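You operate a simulated robot arm through the tools that you are given. There is no shell and no other tool.

Carry out the task below with a simulated robot arm. There is one attempt and no reset: what you move stays moved.

Task
Set one silver eyelet in the middle hole of the red strap.
Fine: it lies on the brown tray; the silver cup in the cup holder, strap flat in the yellow slide, then slide to 2, then one press of the blue lever; leave cup, strap and slide so.

Only the result counts: the job must be done as asked and must still hold three seconds after the hand-in. Knocking over, shifting, dropping, spilling or breaking anything else fails it.

Robot
A 6-joint arm with a two-finger parallel gripper, fixed in place. Base frame: the origin is at the foot of the arm, x ahead of it, y to its left, z up; the work surface is at about z = 860. Lengths are in mm, angles in degrees, forces in N, time in s.
With the tool pointing down near the work surface it reaches from about 440 to 860 mm from the base axis. Its first joint turns from -115.0 to 115.0 degrees. Payload 4.2 kg.
The tool frame sits at the grasp point between the pads (the TCP): z along the fingers, y along the line on which they close. The tips reach 23 mm beyond it. The gripper opens to 94 mm. The fingers are 38 mm wide and 10 mm thick; the gripper's body (54 by 96 mm) begins 39 mm behind the TCP.
Orientation is that of the tool frame in the base frame, as a unit quaternion [w, x, y, z]. With the fingers straight down and closing along the base's y, the tool's x points along the base's -x, its y along +y and its z along -z.

Tools
- The arm moves only by the tool play_rows. Its argument "plan" is a list of rows, each an object of numbers (a shift or turn left out is 0, a gripper value left out holds the last): "gripper": the finger opening in mm, from 0 to 94; "dx", "dy", "dz": the shift along the tool's x, y, z in mm; "ax", "ay", "az": the turn, a rotation vector about the tool's x, y, z in degrees. In form: [{"gripper": .., "dx": .., "dy": .., "dz": .., "ax": .., "ay": .., "az": ..}, ...]. A call has 1 to 20 rows; each row shifts and turns the commanded pose from where the row before left it, along the tool's axes as they then stand. A row lasts 0.2 s, in which the tool goes at most 50 mm and 8.6 degrees; a call with a longer step from one row to the next is refused whole, and so is a gripper value outside its range. Where a pose cannot be reached the arm comes as near as it can. A force on the tool above 40 N (or 10 N above the force at the start of the call, whichever is more), or a blocked arm, ends the call early, and 0.2 s more pass. The fingers move at their own pace (about 108 mm/s each) and stop on an object; they squeeze with about 32 N. The grip force told is the motor's: it shows also when the fingers shut on nothing. Time passes only in rows, and 0.2 s behind the last, so rows that do not move let the fingers close. The reply holds the time, the measured pose of the TCP, the force on the tool along the base axes, the opening and the grip force, in the units named above and with some noise, with the torque about the TCP (base axes, N m) and any sound that the robot's microphone picked up, and new pictures: "show" is both (left out), scene, wrist or none.
- Cameras (640 x 400 px; columns grow to the right, rows downward): "scene" is fixed at [219.4, 652.1, 1456.9]; the picture's right is [-0.68, -0.73, 0.00], its down [-0.30, 0.28, -0.91] and it looks along [0.67, -0.62, -0.42] (base axes); focal length 319 px, centre (320, 200). "wrist" rides on the gripper at [86, 16, -75] in the tool frame; the picture's right is [-0.18, 0.98, 0.00], its down [-0.58, -0.11, -0.81] and it looks along [-0.79, -0.15, 0.59] (tool axes); focal length 243 px, centre (320, 200).
- raise_lower(by): slides the trunk up (or, below 0, down) by that many mm; the arm rides with it, the base frame stays. It gives what a move gives, with no picture.
- probe_pixels(camera, pixels): for up to 12 pixels [column, row] of the newest picture of that camera ("zoom" is the newest enlarged one), the place [x, y, z] in the base frame of the surface seen there, good to about 2 mm. The clock stands still meanwhile.
- zoom(camera, box): a new picture of the part [left, top, right, bottom] of that camera's present view, enlarged. The clock stands still meanwhile.
- job_done(): hands the job in; it is judged then, once.

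Open the gripper and draw the arm clear of the work before you hand the job in, unless the task says otherwise.

The tools are called after "Emit:" as name(argument=value, ...) on one line, values as JSON. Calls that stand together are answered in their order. play_rows: Moves the arm, as the interface text tells. Its arguments: {"type":"object","properties":{"plan":{"type":"array","items":{"type":"object","properties":{"gripper":{"type":"number"},"dx":{"type":"number"},"dy":{"type":"number"},"dz":{"type":"number"},"ax":{"type":"number"},"ay":{"type":"number"},"az":{"type":"number"}}}},"show":{"type":"string","enum":["both","scene","wrist","none"]}},"required":["plan"]} The other tools are called the same way: raise_lower (by) slides the trunk up or down; probe_pixels (camera, pixels) gives the place of the surface under pixels of a picture; zoom (camera, box) takes an enlarged picture of a part of a camera's view; job_done () hands the job in.

At the start:

```text
t: 0.0
tool_pos: [429.0, 108.8, 1339.9]
tool_rot: [-0.001, 0.0, 1.0, 0.001]
force: [-0.3, -0.4, 0.8]
wrist_torque: [-0.01, 0.01, 0.01]
width: 94.0
grasp_force: 0.0
trunk travel left (down, up): [-825.0, 165.0]
```

scene: 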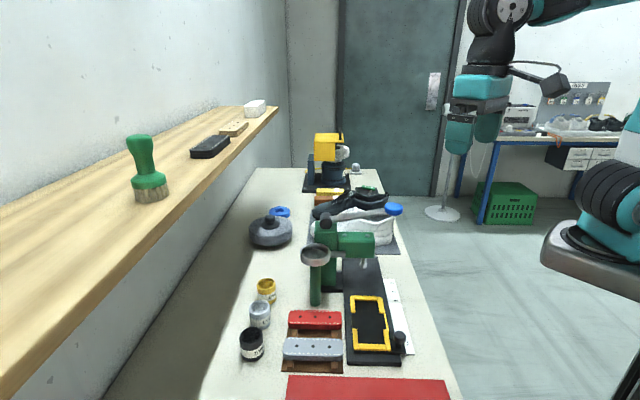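
wrist: 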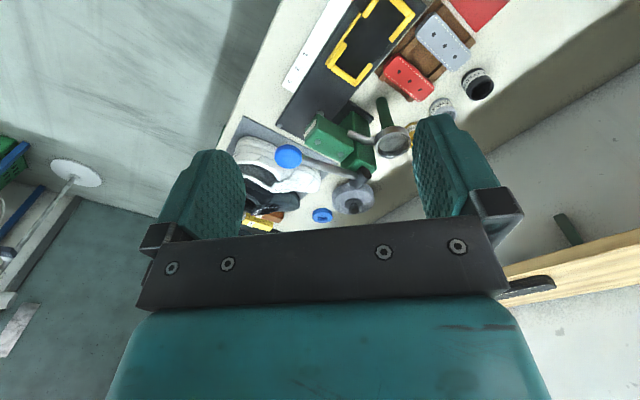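

The scene shows a bench with a green press (around 340,250), a yellow slide (370,322), red and grey straps (315,320), and jars at (250,345), (260,315), (266,290). I'll zoom in on these to understand them.

Emit:
zoom(camera="scene", box=[220, 270, 440, 400])

Emit:
zoom(camera="scene", box=[240, 180, 420, 300])

Emit:
zoom(camera="wrist", box=[220, 0, 540, 240])

```text
2.91 times, centred on (330, 335) of scene
```

zoom: 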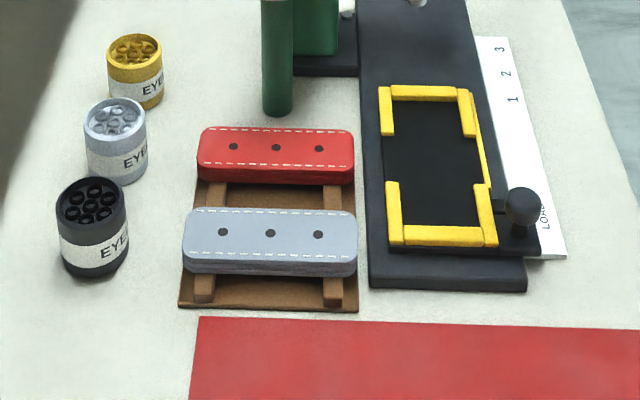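

```text
3.33 times, centred on (330, 240) of scene
```

zoom: 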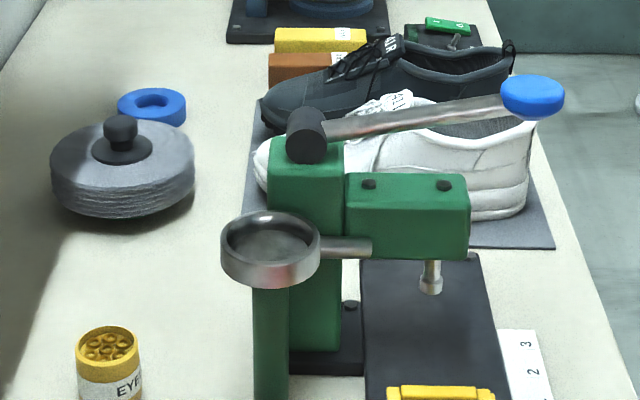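

```text
1.67 times, centred on (380, 120) of wrist
```

zoom: 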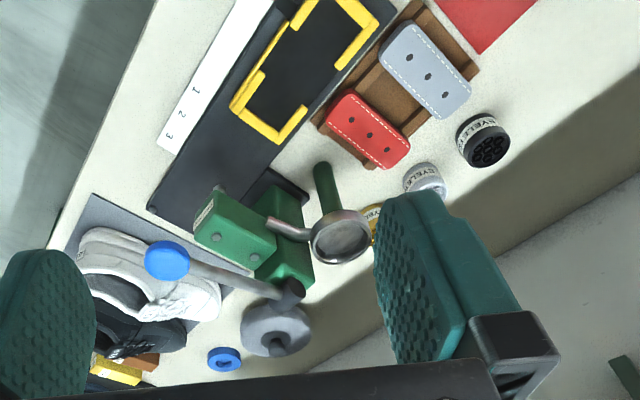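

I'll zoom in tightly on the strap/slide area so that I can probe precise places.

Emit:
zoom(camera="scene", box=[230, 270, 430, 395])

```text
3.20 times, centred on (330, 332) of scene
```

zoom: 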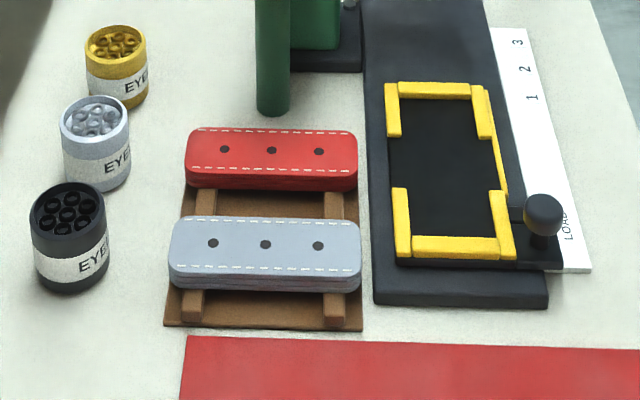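

Now probing strap holes, strap edges, slide frame, knob and cups in this zoom.

Emit:
probe_pixels(camera="zoom", pixels=[[225, 152], [272, 153], [319, 154], [190, 140], [353, 140], [190, 176], [353, 178], [272, 132], [272, 173], [320, 184], [265, 190], [250, 318]])

Emit:
probe_pixels(camera="zoom", pixels=[[434, 88], [455, 247], [392, 110], [484, 110], [402, 220], [504, 220], [543, 205], [440, 170], [400, 280], [545, 240], [498, 160], [410, 60]])

Emit:
probe_pixels(camera="zoom", pixels=[[95, 100], [62, 118], [130, 118], [95, 137], [95, 120], [100, 180], [116, 40], [67, 212], [518, 42], [525, 69], [532, 97], [570, 225]])

```text
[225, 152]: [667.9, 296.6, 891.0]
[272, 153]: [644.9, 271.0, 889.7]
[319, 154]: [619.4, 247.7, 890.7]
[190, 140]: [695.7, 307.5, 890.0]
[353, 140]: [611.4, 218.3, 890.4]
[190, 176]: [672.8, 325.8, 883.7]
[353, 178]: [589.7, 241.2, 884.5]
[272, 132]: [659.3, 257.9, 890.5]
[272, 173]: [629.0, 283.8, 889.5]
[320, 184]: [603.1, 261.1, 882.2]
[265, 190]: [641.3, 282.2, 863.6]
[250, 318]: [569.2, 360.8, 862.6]
```

```text
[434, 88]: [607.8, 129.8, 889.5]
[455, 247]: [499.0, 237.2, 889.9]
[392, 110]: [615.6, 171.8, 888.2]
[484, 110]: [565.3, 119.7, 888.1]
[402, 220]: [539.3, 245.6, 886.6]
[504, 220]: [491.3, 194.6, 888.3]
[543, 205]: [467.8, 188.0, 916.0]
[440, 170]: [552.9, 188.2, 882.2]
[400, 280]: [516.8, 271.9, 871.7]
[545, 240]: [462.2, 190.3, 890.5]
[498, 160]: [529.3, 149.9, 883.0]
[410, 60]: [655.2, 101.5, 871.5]
```

```text
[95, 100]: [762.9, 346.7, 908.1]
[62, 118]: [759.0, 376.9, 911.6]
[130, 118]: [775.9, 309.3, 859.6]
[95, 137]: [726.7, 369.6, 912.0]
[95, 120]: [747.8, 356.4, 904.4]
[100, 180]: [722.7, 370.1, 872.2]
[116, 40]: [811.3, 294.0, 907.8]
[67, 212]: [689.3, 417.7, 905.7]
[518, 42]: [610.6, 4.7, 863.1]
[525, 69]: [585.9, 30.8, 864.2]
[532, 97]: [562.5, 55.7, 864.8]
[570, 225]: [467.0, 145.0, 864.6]
```

Strap and slide are laid out at 45° to the base axes (slide runs along (1,-1)/√2). Next I zoom in on the press and probe the ring holder, punch, and lever.

Emit:
zoom(camera="scene", box=[295, 195, 415, 310])

```text
3.48 times, centred on (355, 252) of scene
```

zoom: 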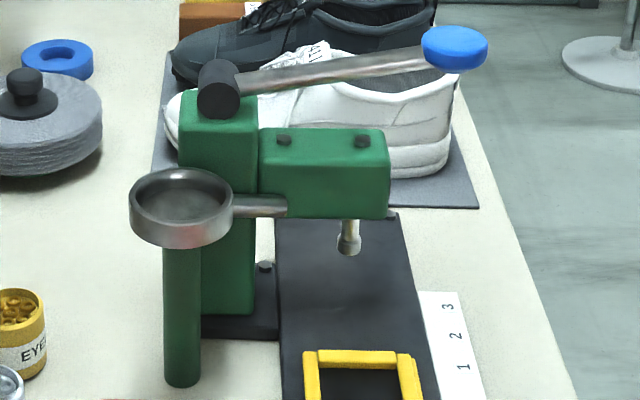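

Emit:
probe_pixels(camera="zoom", pixels=[[455, 35], [455, 60], [330, 68], [218, 85], [350, 240], [348, 225], [133, 195], [230, 195], [180, 172], [180, 225], [182, 200], [181, 240]])

Emit:
probe_pixels(camera="zoom", pixels=[[181, 370], [320, 145], [320, 190], [385, 150], [265, 145], [215, 120], [200, 100], [262, 205], [265, 300], [330, 280], [240, 320], [420, 250]])

```text
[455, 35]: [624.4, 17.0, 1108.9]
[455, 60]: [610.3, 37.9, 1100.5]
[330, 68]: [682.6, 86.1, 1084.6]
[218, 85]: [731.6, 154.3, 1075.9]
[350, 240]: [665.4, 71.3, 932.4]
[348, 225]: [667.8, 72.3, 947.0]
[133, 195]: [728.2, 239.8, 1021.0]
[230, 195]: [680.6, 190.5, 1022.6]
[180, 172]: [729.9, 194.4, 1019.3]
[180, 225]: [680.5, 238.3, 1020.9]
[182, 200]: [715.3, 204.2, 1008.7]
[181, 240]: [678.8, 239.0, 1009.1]
```

```text
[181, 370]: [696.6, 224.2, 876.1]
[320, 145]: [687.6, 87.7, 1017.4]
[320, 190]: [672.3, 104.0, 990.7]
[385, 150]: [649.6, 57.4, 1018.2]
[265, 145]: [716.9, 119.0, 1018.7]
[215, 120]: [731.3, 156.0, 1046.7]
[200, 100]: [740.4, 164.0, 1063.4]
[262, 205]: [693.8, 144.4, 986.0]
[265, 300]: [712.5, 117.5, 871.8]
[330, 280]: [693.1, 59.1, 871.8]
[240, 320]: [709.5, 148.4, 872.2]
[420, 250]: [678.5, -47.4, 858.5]
```

The ring holder rim (zoom ~130-232, 168-248) is centred near (705,215,1021), quite near the red strap in plan; I need the gripper's own shape and the gap between straps. I'll zoom on the gripper and the strap area.

Emit:
zoom(camera="scene", box=[420, 0, 600, 180])

Emit:
probe_pixels(camera="zoom", pixels=[[150, 440], [120, 300], [115, 260]])

Emit:
zoom(camera="scene", box=[275, 300, 355, 380])

```text
2.22 times, centred on (510, 90) of scene
```

zoom: 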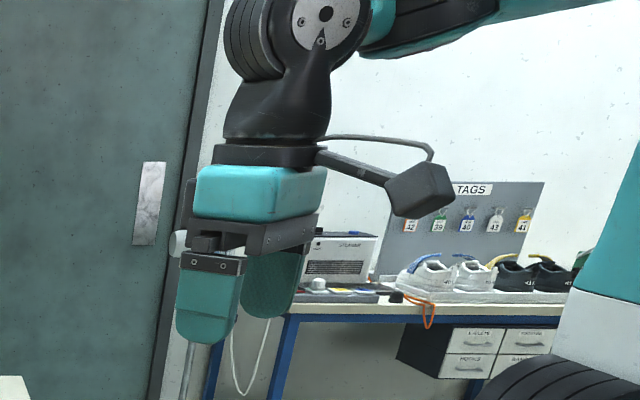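

```text
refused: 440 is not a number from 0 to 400
```

```text
5.00 times, centred on (315, 340) of scene
```

zoom: 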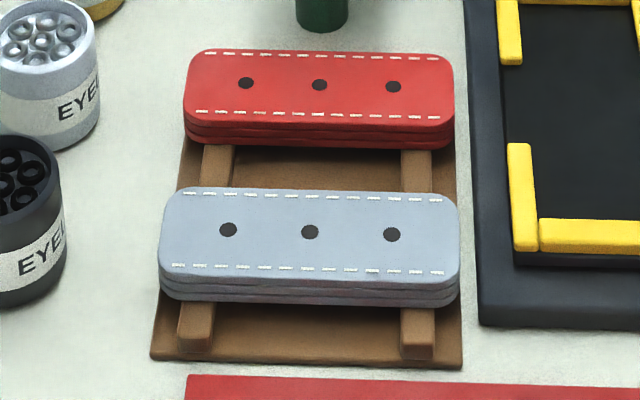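

Probing the strap edges in this 5x zoom, and the gripper parts in the scene picture.

Emit:
probe_pixels(camera="zoom", pixels=[[320, 53], [320, 116], [320, 122], [320, 142], [225, 132], [310, 193], [310, 272], [310, 295], [320, 165], [218, 165], [310, 231], [415, 165]])

Emit:
probe_pixels(camera="scene", pixels=[[456, 96], [483, 79], [483, 68], [490, 50], [459, 150], [445, 148], [470, 100], [500, 96], [508, 100], [460, 117], [475, 68], [555, 84]])

```text
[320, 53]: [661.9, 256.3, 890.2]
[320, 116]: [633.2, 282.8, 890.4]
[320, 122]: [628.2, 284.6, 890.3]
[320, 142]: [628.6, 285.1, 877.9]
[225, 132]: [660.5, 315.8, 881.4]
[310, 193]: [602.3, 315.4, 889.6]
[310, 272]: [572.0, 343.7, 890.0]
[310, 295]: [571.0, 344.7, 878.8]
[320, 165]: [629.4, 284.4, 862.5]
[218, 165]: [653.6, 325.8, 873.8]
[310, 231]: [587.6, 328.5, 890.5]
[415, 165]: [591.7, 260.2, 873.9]
```

```text
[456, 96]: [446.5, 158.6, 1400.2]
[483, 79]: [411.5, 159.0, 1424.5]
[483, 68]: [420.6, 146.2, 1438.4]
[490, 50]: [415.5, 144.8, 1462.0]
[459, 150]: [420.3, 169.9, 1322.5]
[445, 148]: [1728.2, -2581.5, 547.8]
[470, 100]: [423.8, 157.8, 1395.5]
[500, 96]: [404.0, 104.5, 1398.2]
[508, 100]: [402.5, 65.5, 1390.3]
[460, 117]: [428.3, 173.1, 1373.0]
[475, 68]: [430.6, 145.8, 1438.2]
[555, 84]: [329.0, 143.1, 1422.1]
```

Straps are 44 mm wide with a 40 mm gap, so fingers fit. Now I check the shelf edge (from (20,380) to (275,110)) for clearance near the silver cup, and probe the cup more closely.

Emit:
probe_pixels(camera="scene", pixels=[[60, 335], [130, 262], [200, 192], [150, 185], [160, 330], [200, 250]])

Emit:
zoom(camera="scene", box=[230, 270, 300, 370])

```text
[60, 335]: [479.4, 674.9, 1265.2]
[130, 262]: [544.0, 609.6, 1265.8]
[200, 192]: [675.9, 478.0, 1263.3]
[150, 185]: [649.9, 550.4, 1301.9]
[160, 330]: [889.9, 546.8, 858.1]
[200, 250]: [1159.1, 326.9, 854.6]
```

```text
4.00 times, centred on (265, 320) of scene
```

zoom: 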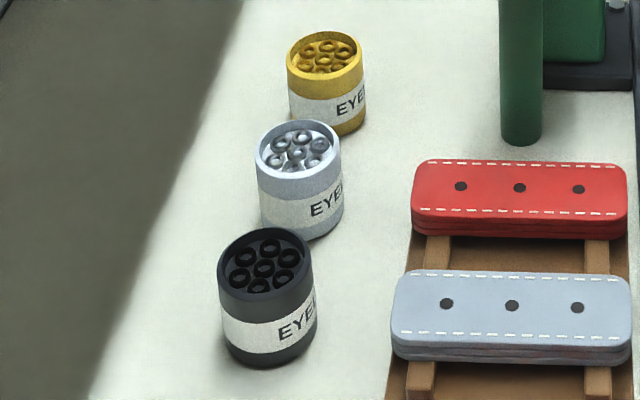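

The shelf edge is at v≈816 with z≈1265, so I'll approach the cup low. Probing the silver cup's rim and body in the 4x zoom.

Emit:
probe_pixels(camera="zoom", pixels=[[259, 158], [339, 150], [296, 122], [303, 197], [303, 194], [298, 153], [304, 236], [283, 225], [330, 222], [300, 210], [262, 215], [341, 205]])

Emit:
probe_pixels(camera="zoom", pixels=[[325, 34], [328, 98], [290, 70], [361, 65], [265, 231], [268, 300], [220, 270], [311, 262]])

```text
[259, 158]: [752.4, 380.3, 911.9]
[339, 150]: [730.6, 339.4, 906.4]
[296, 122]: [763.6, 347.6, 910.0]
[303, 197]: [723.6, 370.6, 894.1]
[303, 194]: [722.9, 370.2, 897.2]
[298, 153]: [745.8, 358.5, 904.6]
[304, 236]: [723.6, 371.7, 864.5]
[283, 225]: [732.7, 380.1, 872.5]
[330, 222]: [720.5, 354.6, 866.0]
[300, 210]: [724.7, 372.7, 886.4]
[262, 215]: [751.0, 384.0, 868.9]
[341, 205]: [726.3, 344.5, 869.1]
```

```text
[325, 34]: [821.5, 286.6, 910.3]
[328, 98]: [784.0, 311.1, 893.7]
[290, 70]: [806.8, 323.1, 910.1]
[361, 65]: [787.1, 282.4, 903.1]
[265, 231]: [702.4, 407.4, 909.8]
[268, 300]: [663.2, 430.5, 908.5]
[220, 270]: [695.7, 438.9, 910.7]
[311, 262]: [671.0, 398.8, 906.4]
```

Silver cup centre ≈ (745,359), radius ≈24, top 912. I rotate the tool 45° so fingers close across the bench's depth, and start moving toward the cup region.

Emit:
play_rows(plan=[{"az": 7.5, "gripper": 80}, {"az": 7.5}, {"az": 7.5}, {"az": 7.5}, {"az": 7.5}, {"az": 7.5}, {"dx": -2, "dy": 28, "dz": 30}, {"dx": -2, "dy": 28, "dz": 30}, {"dx": -2, "dy": 28, "dz": 30}, {"dx": -2, "dy": 28, "dz": 30}])

```text
t: 2.2
tool_pos: [511.7, 185.1, 1217.3]
tool_rot: [0.0, 0.383, 0.924, -0.001]
force: [-1.0, -1.2, 0.0]
wrist_torque: [0.06, 0.0, 0.0]
width: 79.7
grasp_force: 0.0
trunk travel left (down, up): [-825.0, 165.0]
```

scene: 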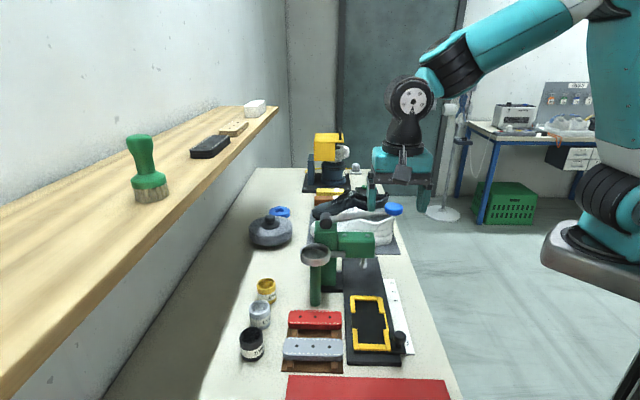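
wrist: 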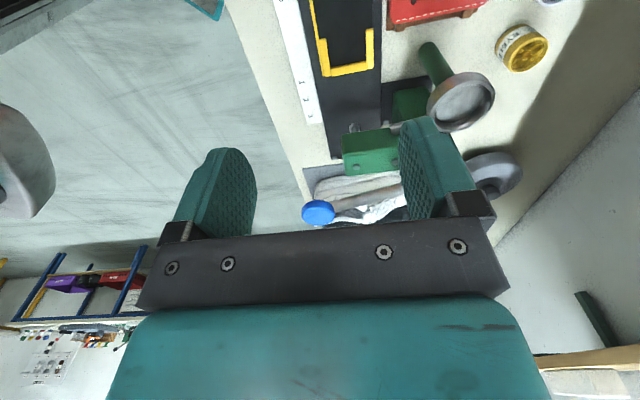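

Tool is at u≈231, v≈493, rotated correctly. Continue down to u=250, v=715, z=960, clear of ring and shelf.

Emit:
play_rows(plan=[{"dx": -2.4, "dy": 27.8, "dz": 32.1}, {"dx": -2.4, "dy": 27.8, "dz": 32.1}, {"dx": -2.4, "dy": 27.8, "dz": 32.1}, {"dx": -2.4, "dy": 27.8, "dz": 32.1}, {"dx": -2.4, "dy": 27.8, "dz": 32.1}, {"dx": -2.4, "dy": 27.8, "dz": 32.1}, {"dx": -2.4, "dy": 27.8, "dz": 32.1}, {"dx": -2.4, "dy": 27.8, "dz": 32.1}, {}])

```text
t: 4.2
tool_pos: [681.6, 325.4, 961.1]
tool_rot: [0.0, 0.383, 0.924, 0.0]
force: [0.0, -0.7, 0.0]
wrist_torque: [0.02, 0.01, 0.0]
width: 80.1
grasp_force: 0.0
trunk travel left (down, up): [-825.0, 165.0]
```

scene: 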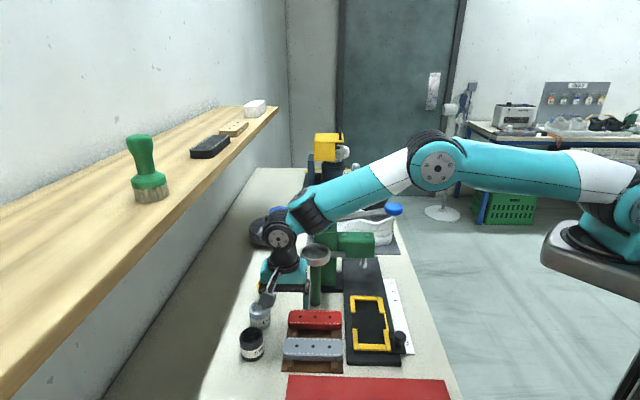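
wrist: 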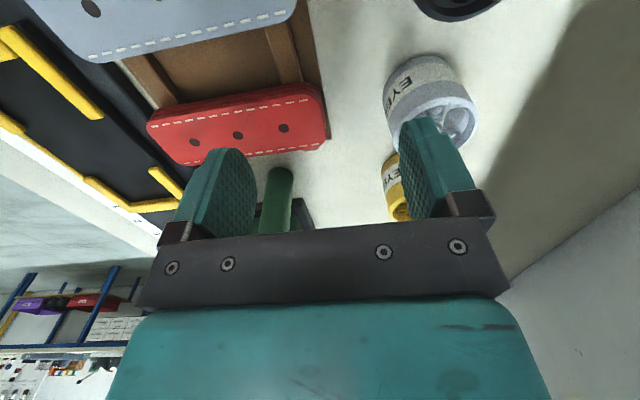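

Now at u≈252, v≈712, z=961. The silver cup shows at (430,105) in the wrist view; I probe its rim for an independent centre check.

Emit:
zoom(camera="wrist", box=[360, 30, 500, 220])

```text
2.11 times, centred on (430, 125) of wrist
```

zoom: 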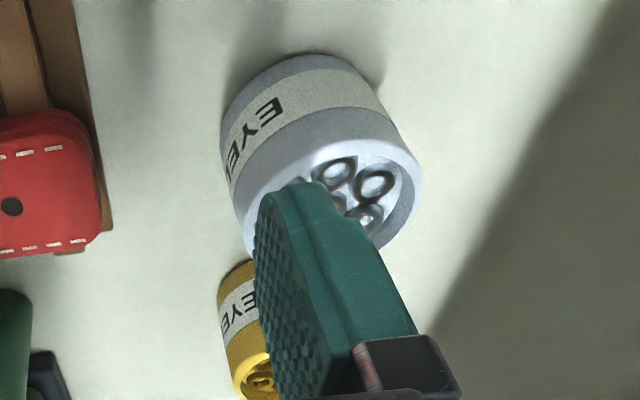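

Emit:
probe_pixels(camera="zoom", pixels=[[243, 215], [280, 163], [340, 143], [395, 148], [418, 180], [385, 240], [236, 160], [310, 60], [370, 90], [225, 110], [345, 165]])

```text
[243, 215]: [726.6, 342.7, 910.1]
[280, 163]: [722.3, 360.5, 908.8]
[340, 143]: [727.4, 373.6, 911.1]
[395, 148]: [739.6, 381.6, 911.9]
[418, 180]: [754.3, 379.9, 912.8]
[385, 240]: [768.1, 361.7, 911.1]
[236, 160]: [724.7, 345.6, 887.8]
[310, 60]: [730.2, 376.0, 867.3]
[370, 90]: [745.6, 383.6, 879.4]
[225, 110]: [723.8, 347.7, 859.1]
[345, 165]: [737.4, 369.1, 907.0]
```

Cup centre confirmed ≈ (745.5,358.5). Shift over it at this height, then descend to TCP z≈903 with fingers open 80.

Emit:
play_rows(plan=[{"dx": -7.3, "dy": 22.9}, {"dx": -7.3, "dy": 22.9}, {"dx": -7.2, "dy": 22.8}, {}, {}])

```text
t: 5.4
tool_pos: [715.3, 342.1, 962.5]
tool_rot: [0.0, 0.383, 0.924, 0.0]
force: [-0.5, -1.5, -0.3]
wrist_torque: [0.0, -0.01, 0.0]
width: 80.0
grasp_force: 0.1
out of reach, approached as far as the arm can: row 2, 3
trunk travel left (down, up): [-825.0, 165.0]
```

scene: 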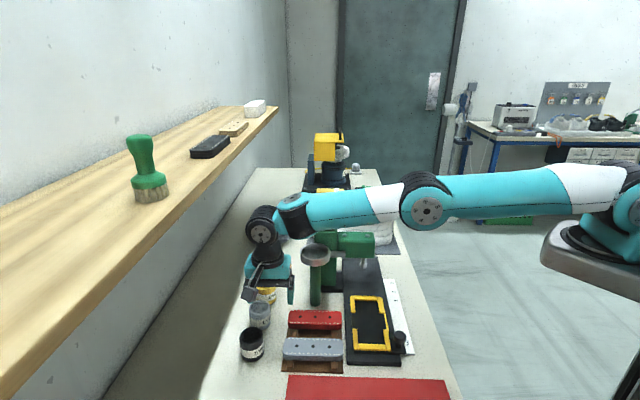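
wrist: 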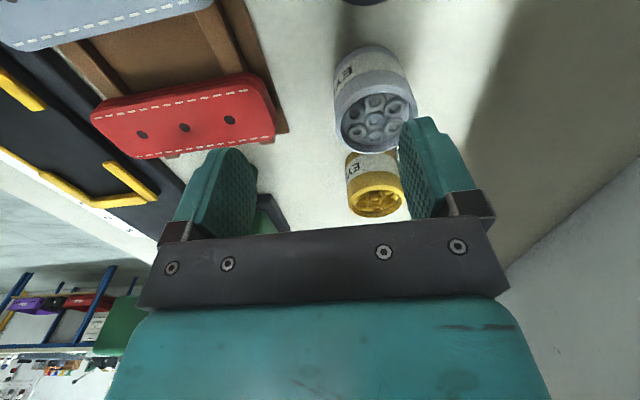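

The arm ran out of reach at (715,342). I'll check the arm's shoulder height to decide how far to lower the trunk for more reach.

Emit:
probe_pixels(camera="scene", pixels=[[590, 185], [500, 195], [427, 210], [340, 210], [262, 230], [632, 190]])

```text
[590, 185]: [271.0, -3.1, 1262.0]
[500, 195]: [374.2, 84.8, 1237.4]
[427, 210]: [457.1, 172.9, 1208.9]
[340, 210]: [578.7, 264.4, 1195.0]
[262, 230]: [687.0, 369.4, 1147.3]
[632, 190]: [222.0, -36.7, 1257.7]
```

The arm is stretched with the shoulder higher than the wrist. I'll back off, raise the tool and lower the trunk so the arm gets nearly level and reaches farther.

Emit:
play_rows(plan=[{"dy": -20, "dx": 3}, {"dy": -20, "dx": 3}, {}], show="none")

```text
t: 6.2
tool_pos: [683.6, 319.1, 963.6]
tool_rot: [0.001, 0.383, 0.924, 0.0]
force: [-0.6, -0.5, 0.2]
wrist_torque: [0.01, 0.01, -0.02]
width: 80.0
grasp_force: 0.0
trunk travel left (down, up): [-825.0, 165.0]
```

New calls start from the actual pose. Now raise 150 mm, then lower the trunk 150 mm.

Emit:
play_rows(plan=[{"dz": -37.5}, {"dz": -37.5}, {"dz": -37.5}, {"dz": -37.5}, {}], show="none")

Emit:
raise_lower(by=-150)

Emit:
play_rows(plan=[{"dy": 15, "dx": -4}, {"dy": 15, "dx": -4}, {"dy": 15, "dx": -4}, {}])

```text
t: 7.4
tool_pos: [684.3, 318.4, 1114.3]
tool_rot: [0.001, 0.382, 0.924, 0.0]
force: [-0.8, 0.8, 0.2]
wrist_torque: [0.02, 0.0, -0.01]
width: 79.7
grasp_force: 0.1
trunk travel left (down, up): [-825.0, 165.0]
```

```text
t: 9.2
tool_pos: [685.8, 317.7, 964.6]
tool_rot: [0.0, 0.383, 0.924, 0.0]
force: [-0.4, 0.2, -0.4]
wrist_torque: [0.02, 0.01, -0.01]
width: 79.8
grasp_force: 0.2
trunk travel left (down, up): [-675.0, 315.0]
```

```text
t: 10.2
tool_pos: [723.8, 339.8, 963.6]
tool_rot: [0.0, 0.383, 0.924, 0.0]
force: [-0.9, 0.7, -0.3]
wrist_torque: [-0.03, -0.02, 0.01]
width: 79.9
grasp_force: 0.0
trunk travel left (down, up): [-675.0, 315.0]
```

scene: 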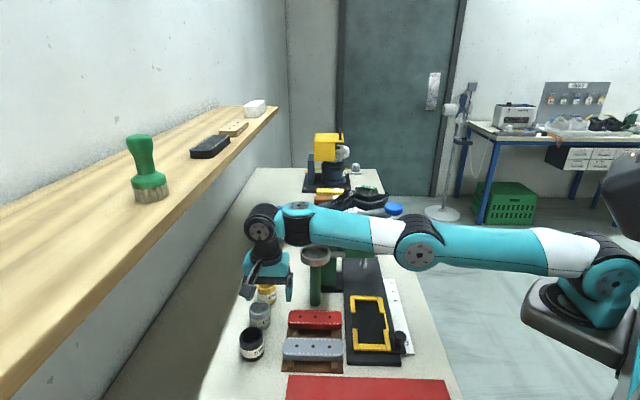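
wrist: 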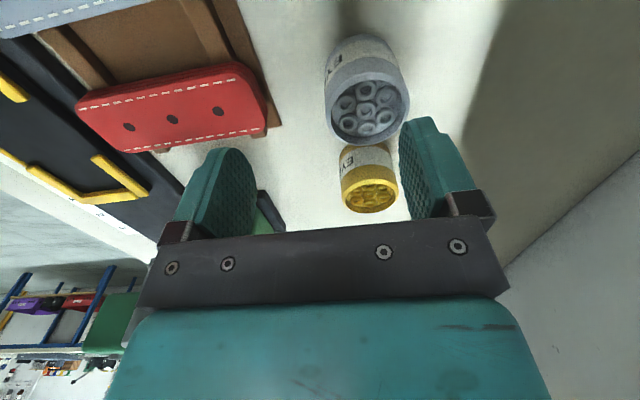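

Further reach is available now. Move the remaining Δv=28.6, Δu=2.1.

Emit:
play_rows(plan=[{"dy": 14.3, "dx": -1}, {"dy": 14.3, "dx": -1.1}, {}])

```text
t: 10.9
tool_pos: [723.4, 340.9, 964.0]
tool_rot: [0.0, 0.382, 0.924, 0.001]
force: [-0.6, -0.2, 0.5]
wrist_torque: [0.0, -0.01, 0.01]
width: 79.9
grasp_force: 0.0
out of reach, approached as far as the arm can: row 1, 2
trunk travel left (down, up): [-675.0, 315.0]
```

scene: 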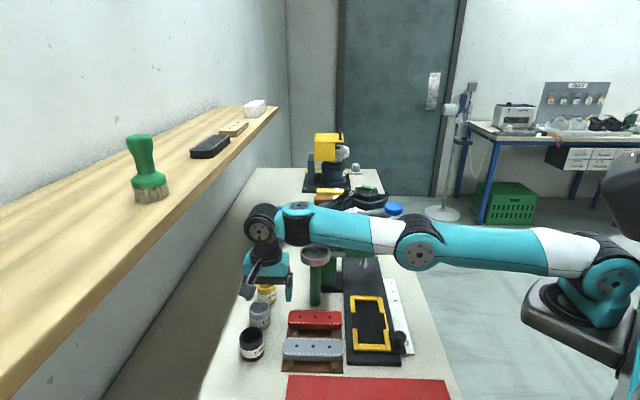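
wrist: 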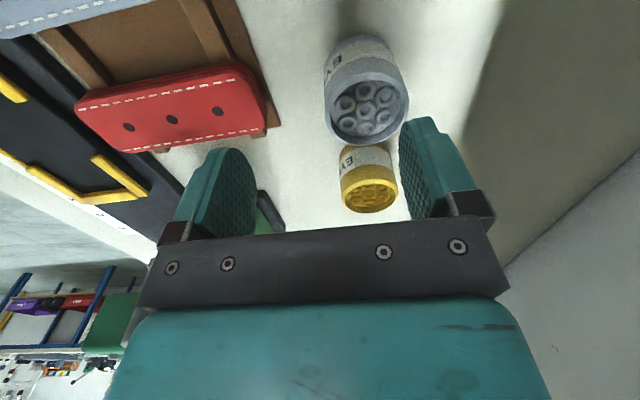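

Reach is limited at ~800 mm for this posture. I'll look at the wrist geometry closely.

Emit:
zoom(camera="scene", box=[220, 170, 440, 320])

Emit:
zoom(camera="scene", box=[400, 130, 640, 380])

```text
2.67 times, centred on (330, 245) of scene
```

zoom: 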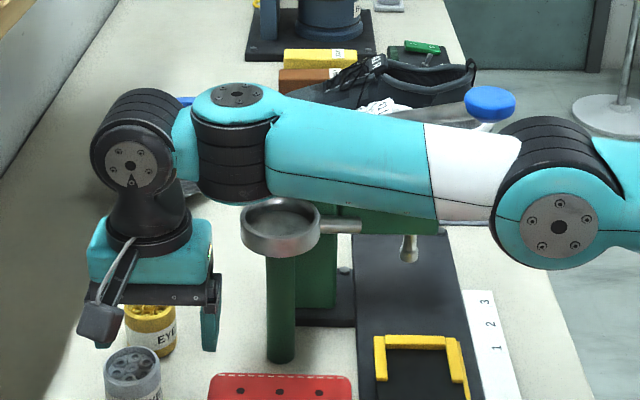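

```text
1.60 times, centred on (520, 255) of scene
```

zoom: 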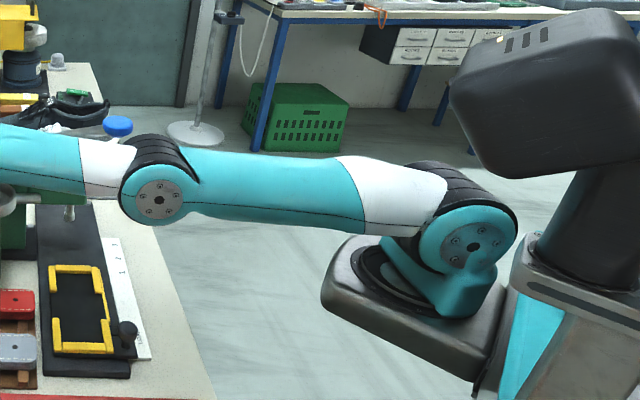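

I probe the joint discs (shoulder (473,246), elbow (159,200) in this zoom; wrist discs via scene) to work out the arm's geometry.

Emit:
probe_pixels(camera="zoom", pixels=[[473, 246], [159, 200], [260, 170], [430, 200]])

Emit:
probe_pixels(camera="scene", pixels=[[298.8, 204.8], [261, 231.5], [416.5, 255], [350, 225], [276, 252], [264, 268]])

```text
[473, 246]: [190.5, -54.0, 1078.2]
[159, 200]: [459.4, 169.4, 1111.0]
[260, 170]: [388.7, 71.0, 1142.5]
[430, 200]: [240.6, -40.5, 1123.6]
```

```text
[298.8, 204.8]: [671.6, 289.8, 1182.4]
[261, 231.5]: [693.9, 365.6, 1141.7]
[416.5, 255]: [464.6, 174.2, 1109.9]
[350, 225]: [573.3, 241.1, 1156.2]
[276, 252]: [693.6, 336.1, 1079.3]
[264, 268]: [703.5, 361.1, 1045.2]
```

Emit:
probe_pixels(camera="scene", pixels=[[545, 290], [560, 310], [575, 320], [540, 310], [620, 310], [600, 330], [630, 230], [636, 180], [600, 290], [588, 262], [525, 300], [630, 350]])

```text
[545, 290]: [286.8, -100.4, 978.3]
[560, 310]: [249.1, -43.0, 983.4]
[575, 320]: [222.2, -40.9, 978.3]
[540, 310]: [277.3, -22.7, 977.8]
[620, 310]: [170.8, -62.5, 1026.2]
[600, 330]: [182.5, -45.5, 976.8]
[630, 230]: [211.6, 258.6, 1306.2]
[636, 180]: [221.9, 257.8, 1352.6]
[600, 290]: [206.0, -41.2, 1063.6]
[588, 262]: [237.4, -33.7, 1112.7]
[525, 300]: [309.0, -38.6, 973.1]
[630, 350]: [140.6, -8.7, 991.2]
```

The arm is fully stretched with a vertical tool, ~28 mm short of the cup. A ~12° tilt of the fingers outward gives the reach; for the cup to stay upright the tilt must be about the closing axis, so I'll turn the tool to close along the bench length (u), then tilt.

Emit:
play_rows(plan=[{"dy": -25, "gripper": 68}, {"dy": -15, "dx": 5}, {"az": -8.2}, {"az": -8.2}, {"az": -8.2}, {"az": -8.2}, {"az": -8.2}, {"az": -8.2}, {"az": -8.2}, {"az": -8.2}, {"az": -8.2}, {"az": -8.2}, {"az": -8.0}, {}])

```text
t: 13.9
tool_pos: [694.3, 315.7, 963.0]
tool_rot: [0.0, -0.383, 0.924, 0.0]
force: [-0.1, 1.1, -0.3]
wrist_torque: [-0.03, -0.01, -0.02]
width: 68.0
grasp_force: 0.1
trunk travel left (down, up): [-675.0, 315.0]
```

scene: 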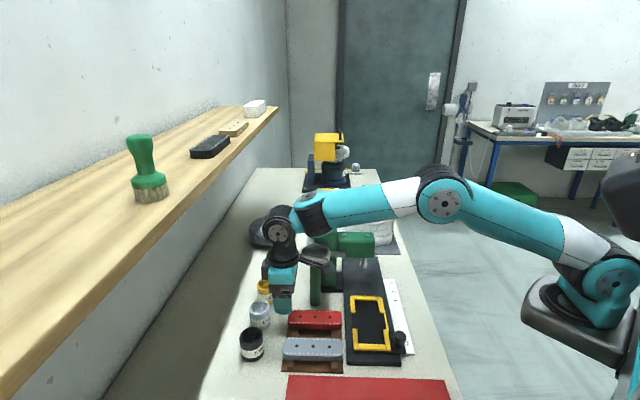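
wrist: 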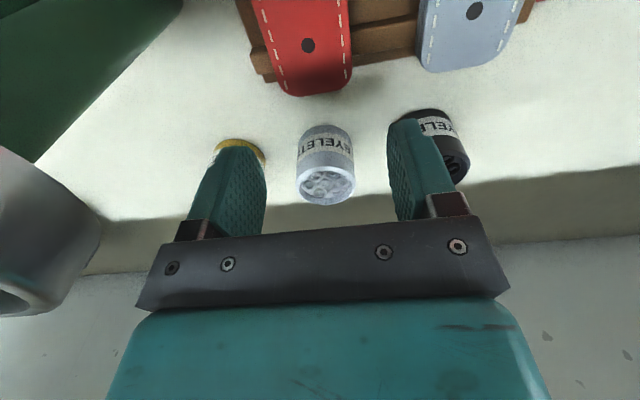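

The turn succeeded; the silver cup is centred between fingers in the wrist view at (325,165). Now tilt 12° about the closing axis and move out above the cup.

Emit:
play_rows(plan=[{"ay": -6}, {"ay": -6}, {"dx": -21.6, "dy": -2, "dz": 4.6}, {"dx": -21.6, "dy": -2, "dz": 4.6}, {"dx": -21.7, "dy": -2, "dz": 4.6}, {}, {}])

```text
t: 15.6
tool_pos: [745.2, 358.5, 961.2]
tool_rot: [0.096, -0.381, 0.919, 0.041]
force: [0.1, -1.0, 0.5]
wrist_torque: [0.01, -0.03, -0.01]
width: 68.1
grasp_force: 0.0
trunk travel left (down, up): [-675.0, 315.0]
```

scene: 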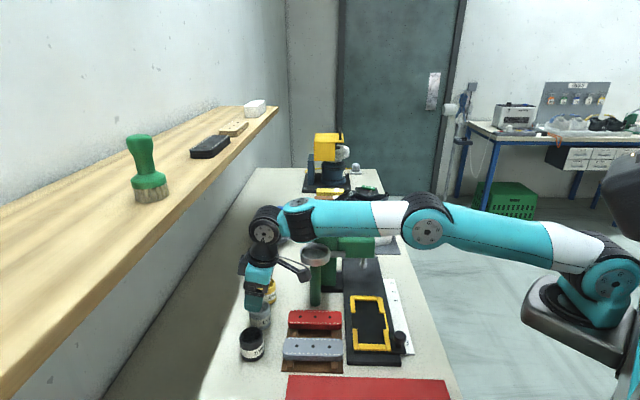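
wrist: 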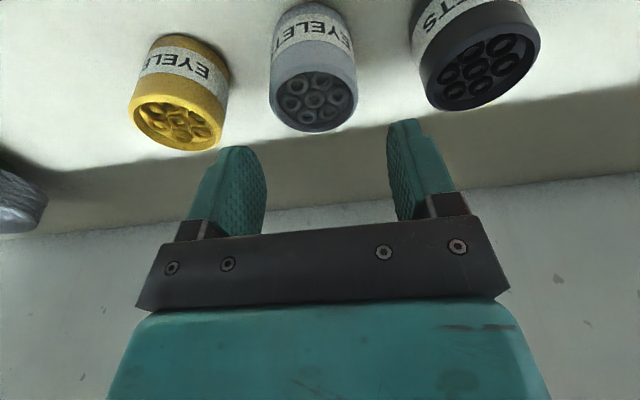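

Fingers straddle the silver cup in the wrist view. Descend straight down 58 mm to z≈903.

Emit:
play_rows(plan=[{"dx": 3, "dz": 14.2}, {"dx": 3, "dz": 14.2}, {"dx": 3, "dz": 14.2}, {"dx": 3.1, "dz": 14.1}, {}])

```text
t: 16.8
tool_pos: [744.8, 360.3, 902.0]
tool_rot: [0.097, -0.38, 0.919, 0.04]
force: [0.0, 0.2, -0.3]
wrist_torque: [-0.01, -0.01, -0.02]
width: 68.0
grasp_force: 0.1
trunk travel left (down, up): [-675.0, 315.0]
```

scene: 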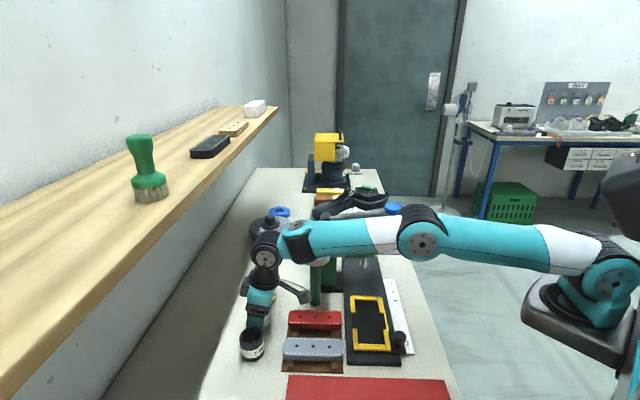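
wrist: 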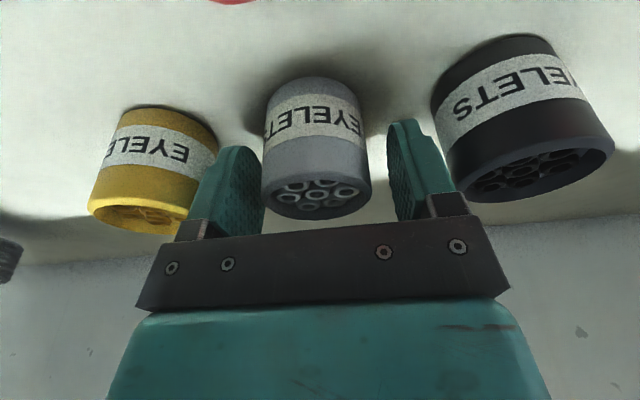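

The silver cup sits between the fingers, clear of neighbours. Close on it.

Emit:
play_rows(plan=[{"gripper": 40}, {}, {}], show="wrist")

```text
t: 17.6
tool_pos: [745.5, 359.3, 903.6]
tool_rot: [0.096, -0.381, 0.919, 0.04]
force: [1.0, -0.6, 1.0]
wrist_torque: [-0.07, -0.09, 0.01]
width: 49.3
grasp_force: 32.1
trunk travel left (down, up): [-675.0, 315.0]
```

wrist: 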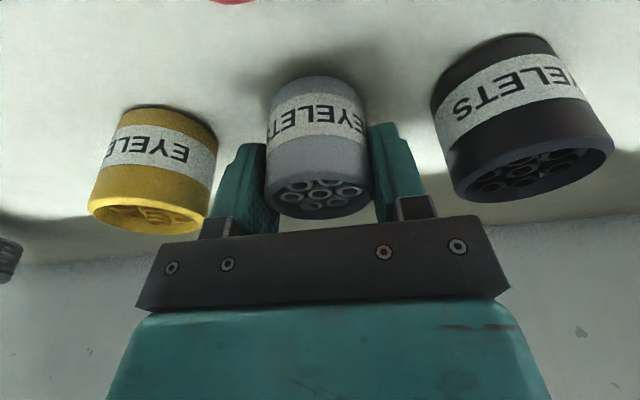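

Cup gripped at 49.3 mm, 32 N. Lift straight, then move inward and upward, keeping clear of the shelf and ring.

Emit:
play_rows(plan=[{"dx": -2.1, "dz": -9.8}, {"dx": -2.1, "dz": -9.8}, {"dx": 9.5, "dy": 2, "dz": -27.6}, {"dx": 9.5, "dy": 2, "dz": -27.6}, {"dx": 9.5, "dy": 2, "dz": -27.6}, {"dx": 9.4, "dy": 2, "dz": -27.6}, {"dx": -6.5, "dz": -30.3}, {"dx": -6.4, "dz": -30.3}, {}])

```text
t: 19.6
tool_pos: [699.6, 321.5, 1088.4]
tool_rot: [0.097, -0.381, 0.919, 0.04]
force: [-0.5, 0.4, -1.3]
wrist_torque: [0.01, 0.03, -0.01]
width: 48.9
grasp_force: 31.8
trunk travel left (down, up): [-675.0, 315.0]
```

scene: 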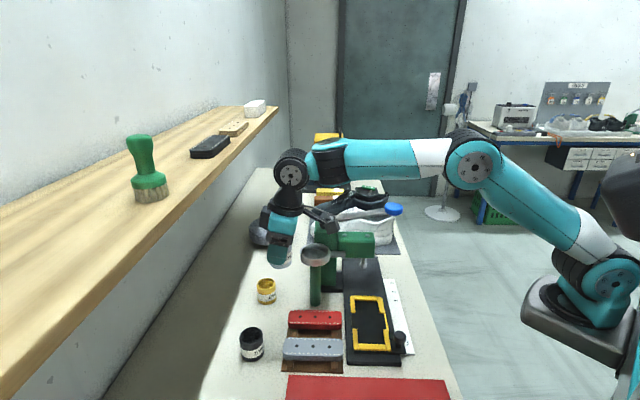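
wrist: 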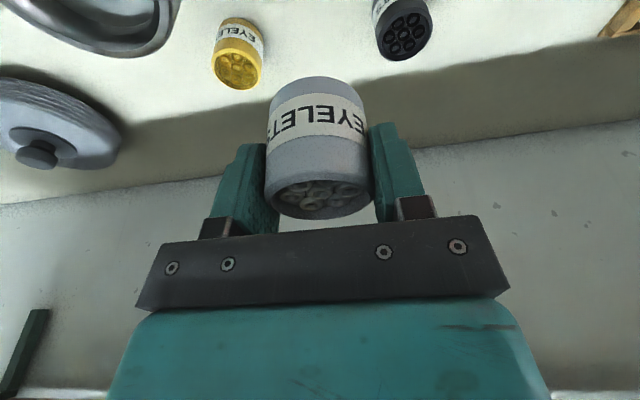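

The cup is held upright. Before going over the holder, I re-measure the ring from the scene camera (316,257).

Emit:
zoom(camera="scene", box=[290, 200, 370, 290])

```text
4.44 times, centred on (330, 245) of scene
```

zoom: 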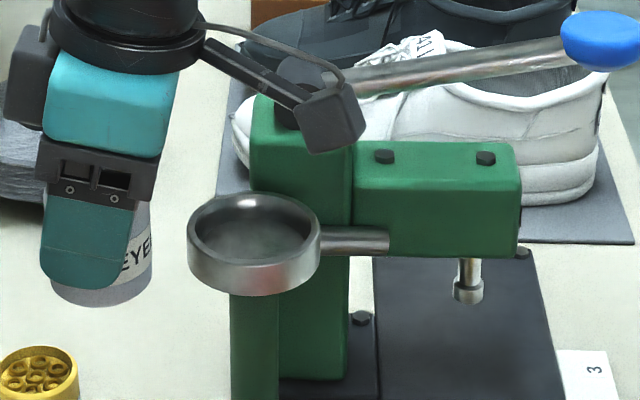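

Emit:
probe_pixels(camera="zoom", pixels=[[190, 232], [318, 232], [253, 196], [254, 264], [198, 235], [309, 235], [253, 203], [254, 255], [254, 245], [230, 235], [280, 240], [254, 290]])

Emit:
probe_pixels(camera="zoom", pixels=[[300, 180], [300, 120], [300, 300], [265, 140], [310, 85], [315, 110], [340, 130], [355, 240]])

```text
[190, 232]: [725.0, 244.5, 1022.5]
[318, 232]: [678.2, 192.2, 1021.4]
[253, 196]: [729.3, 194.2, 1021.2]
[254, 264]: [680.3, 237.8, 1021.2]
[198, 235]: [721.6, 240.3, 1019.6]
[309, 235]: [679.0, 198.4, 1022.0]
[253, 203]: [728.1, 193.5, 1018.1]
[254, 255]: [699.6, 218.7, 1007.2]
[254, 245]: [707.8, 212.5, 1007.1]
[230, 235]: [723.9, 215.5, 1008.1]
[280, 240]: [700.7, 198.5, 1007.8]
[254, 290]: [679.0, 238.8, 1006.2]
```

```text
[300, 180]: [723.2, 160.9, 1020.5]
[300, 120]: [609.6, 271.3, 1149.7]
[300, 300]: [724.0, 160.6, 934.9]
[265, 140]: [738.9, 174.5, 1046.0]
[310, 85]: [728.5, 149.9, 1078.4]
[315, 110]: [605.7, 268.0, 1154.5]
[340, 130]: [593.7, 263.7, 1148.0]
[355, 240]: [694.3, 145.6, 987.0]
```

Ring centre ≈ (704.5,216), floor 1007.5, rim 1021.5; the press column face is at u≈398, so I'll yaw the tool about the vertical by 90° so the gripper leans away from the column and closes along v.

Emit:
play_rows(plan=[{"ax": 1.7, "az": 8.0}, {"ax": 1.7, "az": 8.0}, {"ax": 1.7, "az": 8.0}, {"ax": 1.7, "az": 8.0}, {"ax": 1.7, "az": 8.0}, {"ax": 1.7, "az": 8.0}, {"ax": 1.7, "az": 8.0}, {"ax": 1.7, "az": 8.0}, {"ax": 1.7, "az": 8.0}, {"ax": 1.7, "az": 8.0}, {"ax": 1.7, "az": 8.0}, {}])

```text
t: 22.1
tool_pos: [636.2, 323.4, 1060.3]
tool_rot: [0.097, 0.382, 0.918, -0.041]
force: [-0.1, 0.3, -1.2]
wrist_torque: [-0.01, 0.03, 0.0]
width: 49.2
grasp_force: 32.1
out of reach, approached as far as the arm can: row 7, 8, 9, 10, 11
trunk travel left (down, up): [-675.0, 315.0]
```

scene: 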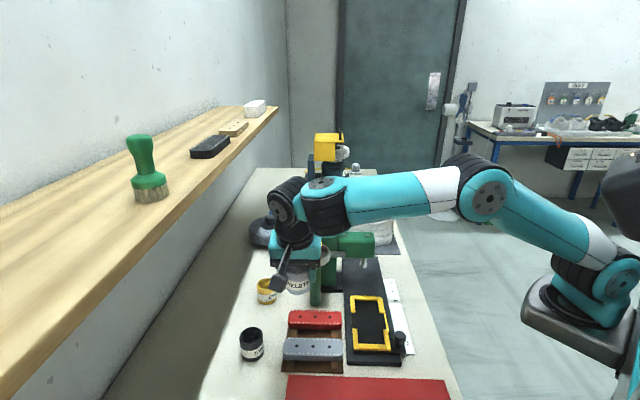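
wrist: 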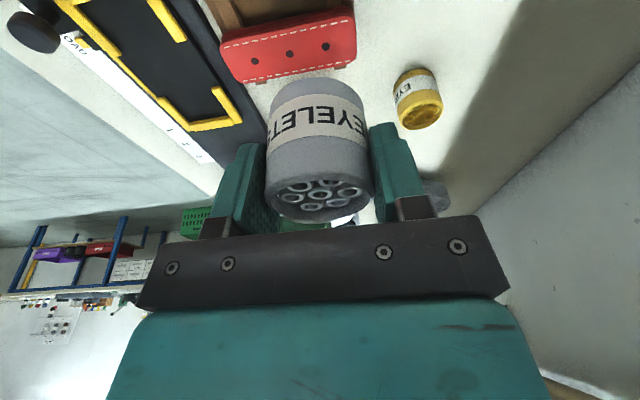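

The tool drifted inward due to reach but orientation is as intended (u≈221, v≈678, z=1060), clear of everything. Raise to z≈1092 and approach the ring partway.

Emit:
play_rows(plan=[{"dx": -3.3, "dz": -15.6}, {"dx": -3.3, "dz": -15.6}, {"dx": -30, "dy": -8, "dz": 6.4}, {"dx": -30, "dy": -8, "dz": 6.4}, {}])

```text
t: 23.4
tool_pos: [662.8, 265.4, 1074.2]
tool_rot: [0.096, 0.38, 0.919, -0.04]
force: [-0.4, -0.1, -1.4]
wrist_torque: [0.02, 0.0, 0.03]
width: 49.0
grasp_force: 31.8
out of reach, approached as far as the arm can: row 1, 2
trunk travel left (down, up): [-675.0, 315.0]
```

scene: 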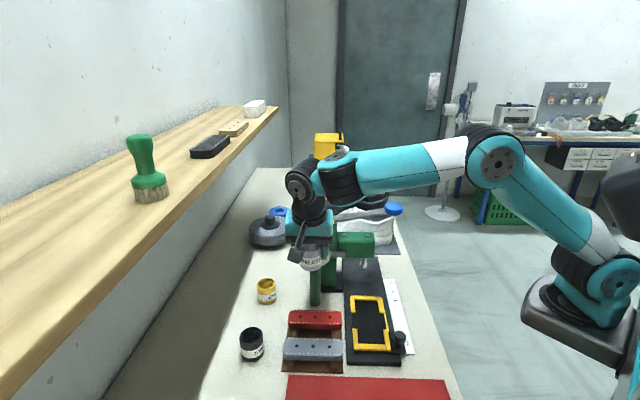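
wrist: 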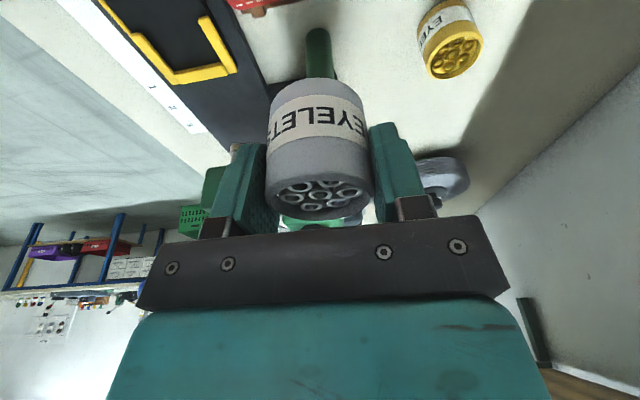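

At u≈281, v≈656, z=1074. Raise another 18 mm before crossing the rim.

Emit:
play_rows(plan=[{"dx": -1.9, "dz": -8.8}, {"dx": -1.9, "dz": -8.8}, {}], show="none")

```text
t: 24.1
tool_pos: [662.2, 265.2, 1093.6]
tool_rot: [0.096, 0.381, 0.919, -0.04]
force: [-0.2, 0.8, -1.8]
wrist_torque: [0.0, 0.02, -0.01]
width: 49.0
grasp_force: 31.5
trunk travel left (down, up): [-675.0, 315.0]
```

Good, z=1093.6. Move over the ring centre: Δu=65, Δv=-5.

Emit:
play_rows(plan=[{"dx": -21.3, "dy": -1.6, "dz": 4.5}, {"dx": -21.3, "dy": -1.6, "dz": 4.5}, {"dx": -21.3, "dy": -1.7, "dz": 4.6}, {}, {}])

```text
t: 25.4
tool_pos: [706.9, 217.4, 1092.9]
tool_rot: [0.097, 0.38, 0.919, -0.04]
force: [-0.5, -0.7, -1.4]
wrist_torque: [0.0, 0.01, -0.03]
width: 49.2
grasp_force: 31.7
trunk travel left (down, up): [-675.0, 315.0]
```

scene: 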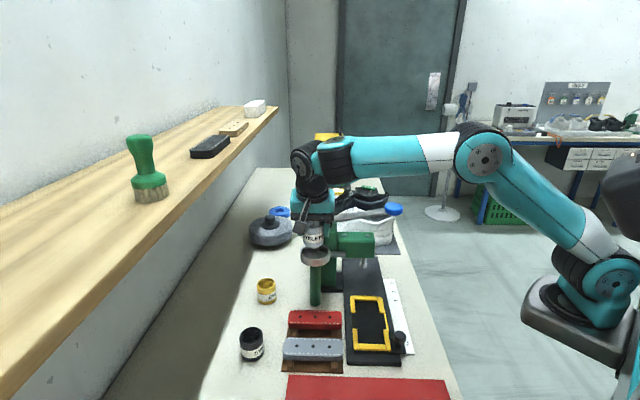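
wrist: 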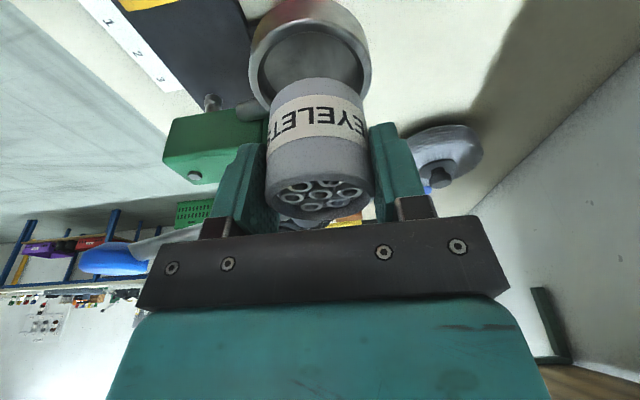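

The cup hovers over the ring; I compare cup and ring in close-ups of both cameras.

Emit:
zoom(camera="scene", box=[285, 210, 345, 280])

Emit:
probe_pixels(camera="wrist", pixels=[[253, 60], [368, 55], [311, 8], [258, 90], [363, 85], [311, 45], [270, 40], [352, 40], [311, 80], [275, 100], [360, 105]])

```text
5.71 times, centred on (315, 245) of scene
```

zoom: 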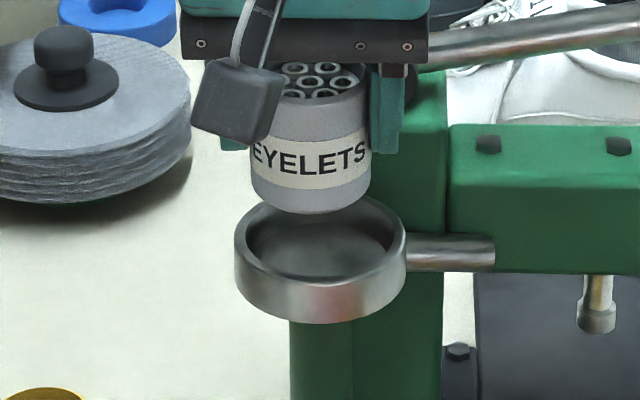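

```text
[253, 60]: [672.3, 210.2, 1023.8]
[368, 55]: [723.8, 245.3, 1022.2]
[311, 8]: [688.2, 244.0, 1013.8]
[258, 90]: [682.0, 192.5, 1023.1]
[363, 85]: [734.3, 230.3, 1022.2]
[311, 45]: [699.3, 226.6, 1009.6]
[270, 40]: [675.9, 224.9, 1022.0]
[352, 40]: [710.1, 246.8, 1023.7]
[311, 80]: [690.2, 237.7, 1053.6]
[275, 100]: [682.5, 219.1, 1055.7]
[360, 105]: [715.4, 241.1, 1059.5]
```

Both views say the cup is ~3 mm too far in +v. Correct Δv=-3.2, then descend 34 mm.

Emit:
play_rows(plan=[{"dy": -3.2}, {}, {"dx": 1.8, "dz": 8.3}, {"dx": 1.8, "dz": 8.3}, {"dx": 1.8, "dz": 8.3}, {"dx": 1.7, "dz": 8.3}, {}])

Emit:
zoom(camera="scene", box=[285, 210, 345, 280])

```text
t: 26.9
tool_pos: [703.1, 214.2, 1061.0]
tool_rot: [0.097, 0.383, 0.918, -0.04]
force: [7.6, -6.4, 0.7]
wrist_torque: [-0.23, -0.29, -0.01]
width: 49.2
grasp_force: 32.0
trunk travel left (down, up): [-675.0, 315.0]
```

scene: 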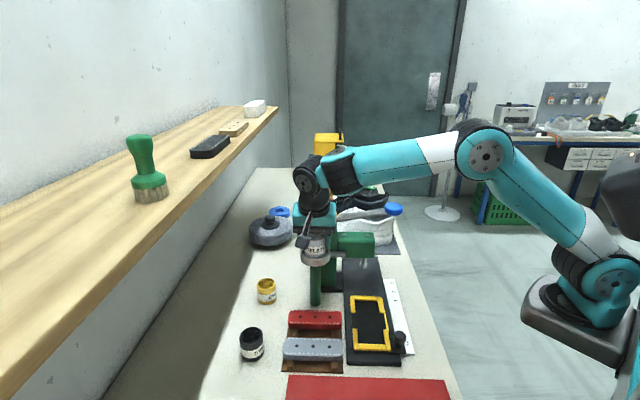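
wrist: 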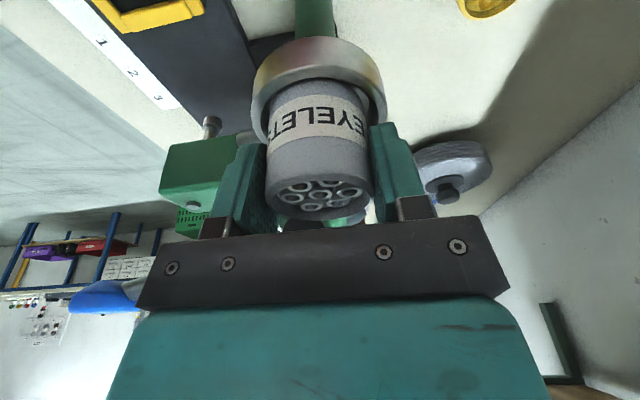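

```text
5.71 times, centred on (315, 245) of scene
```

zoom: 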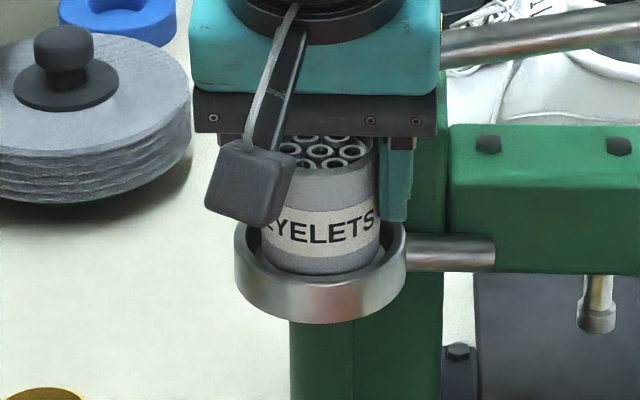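

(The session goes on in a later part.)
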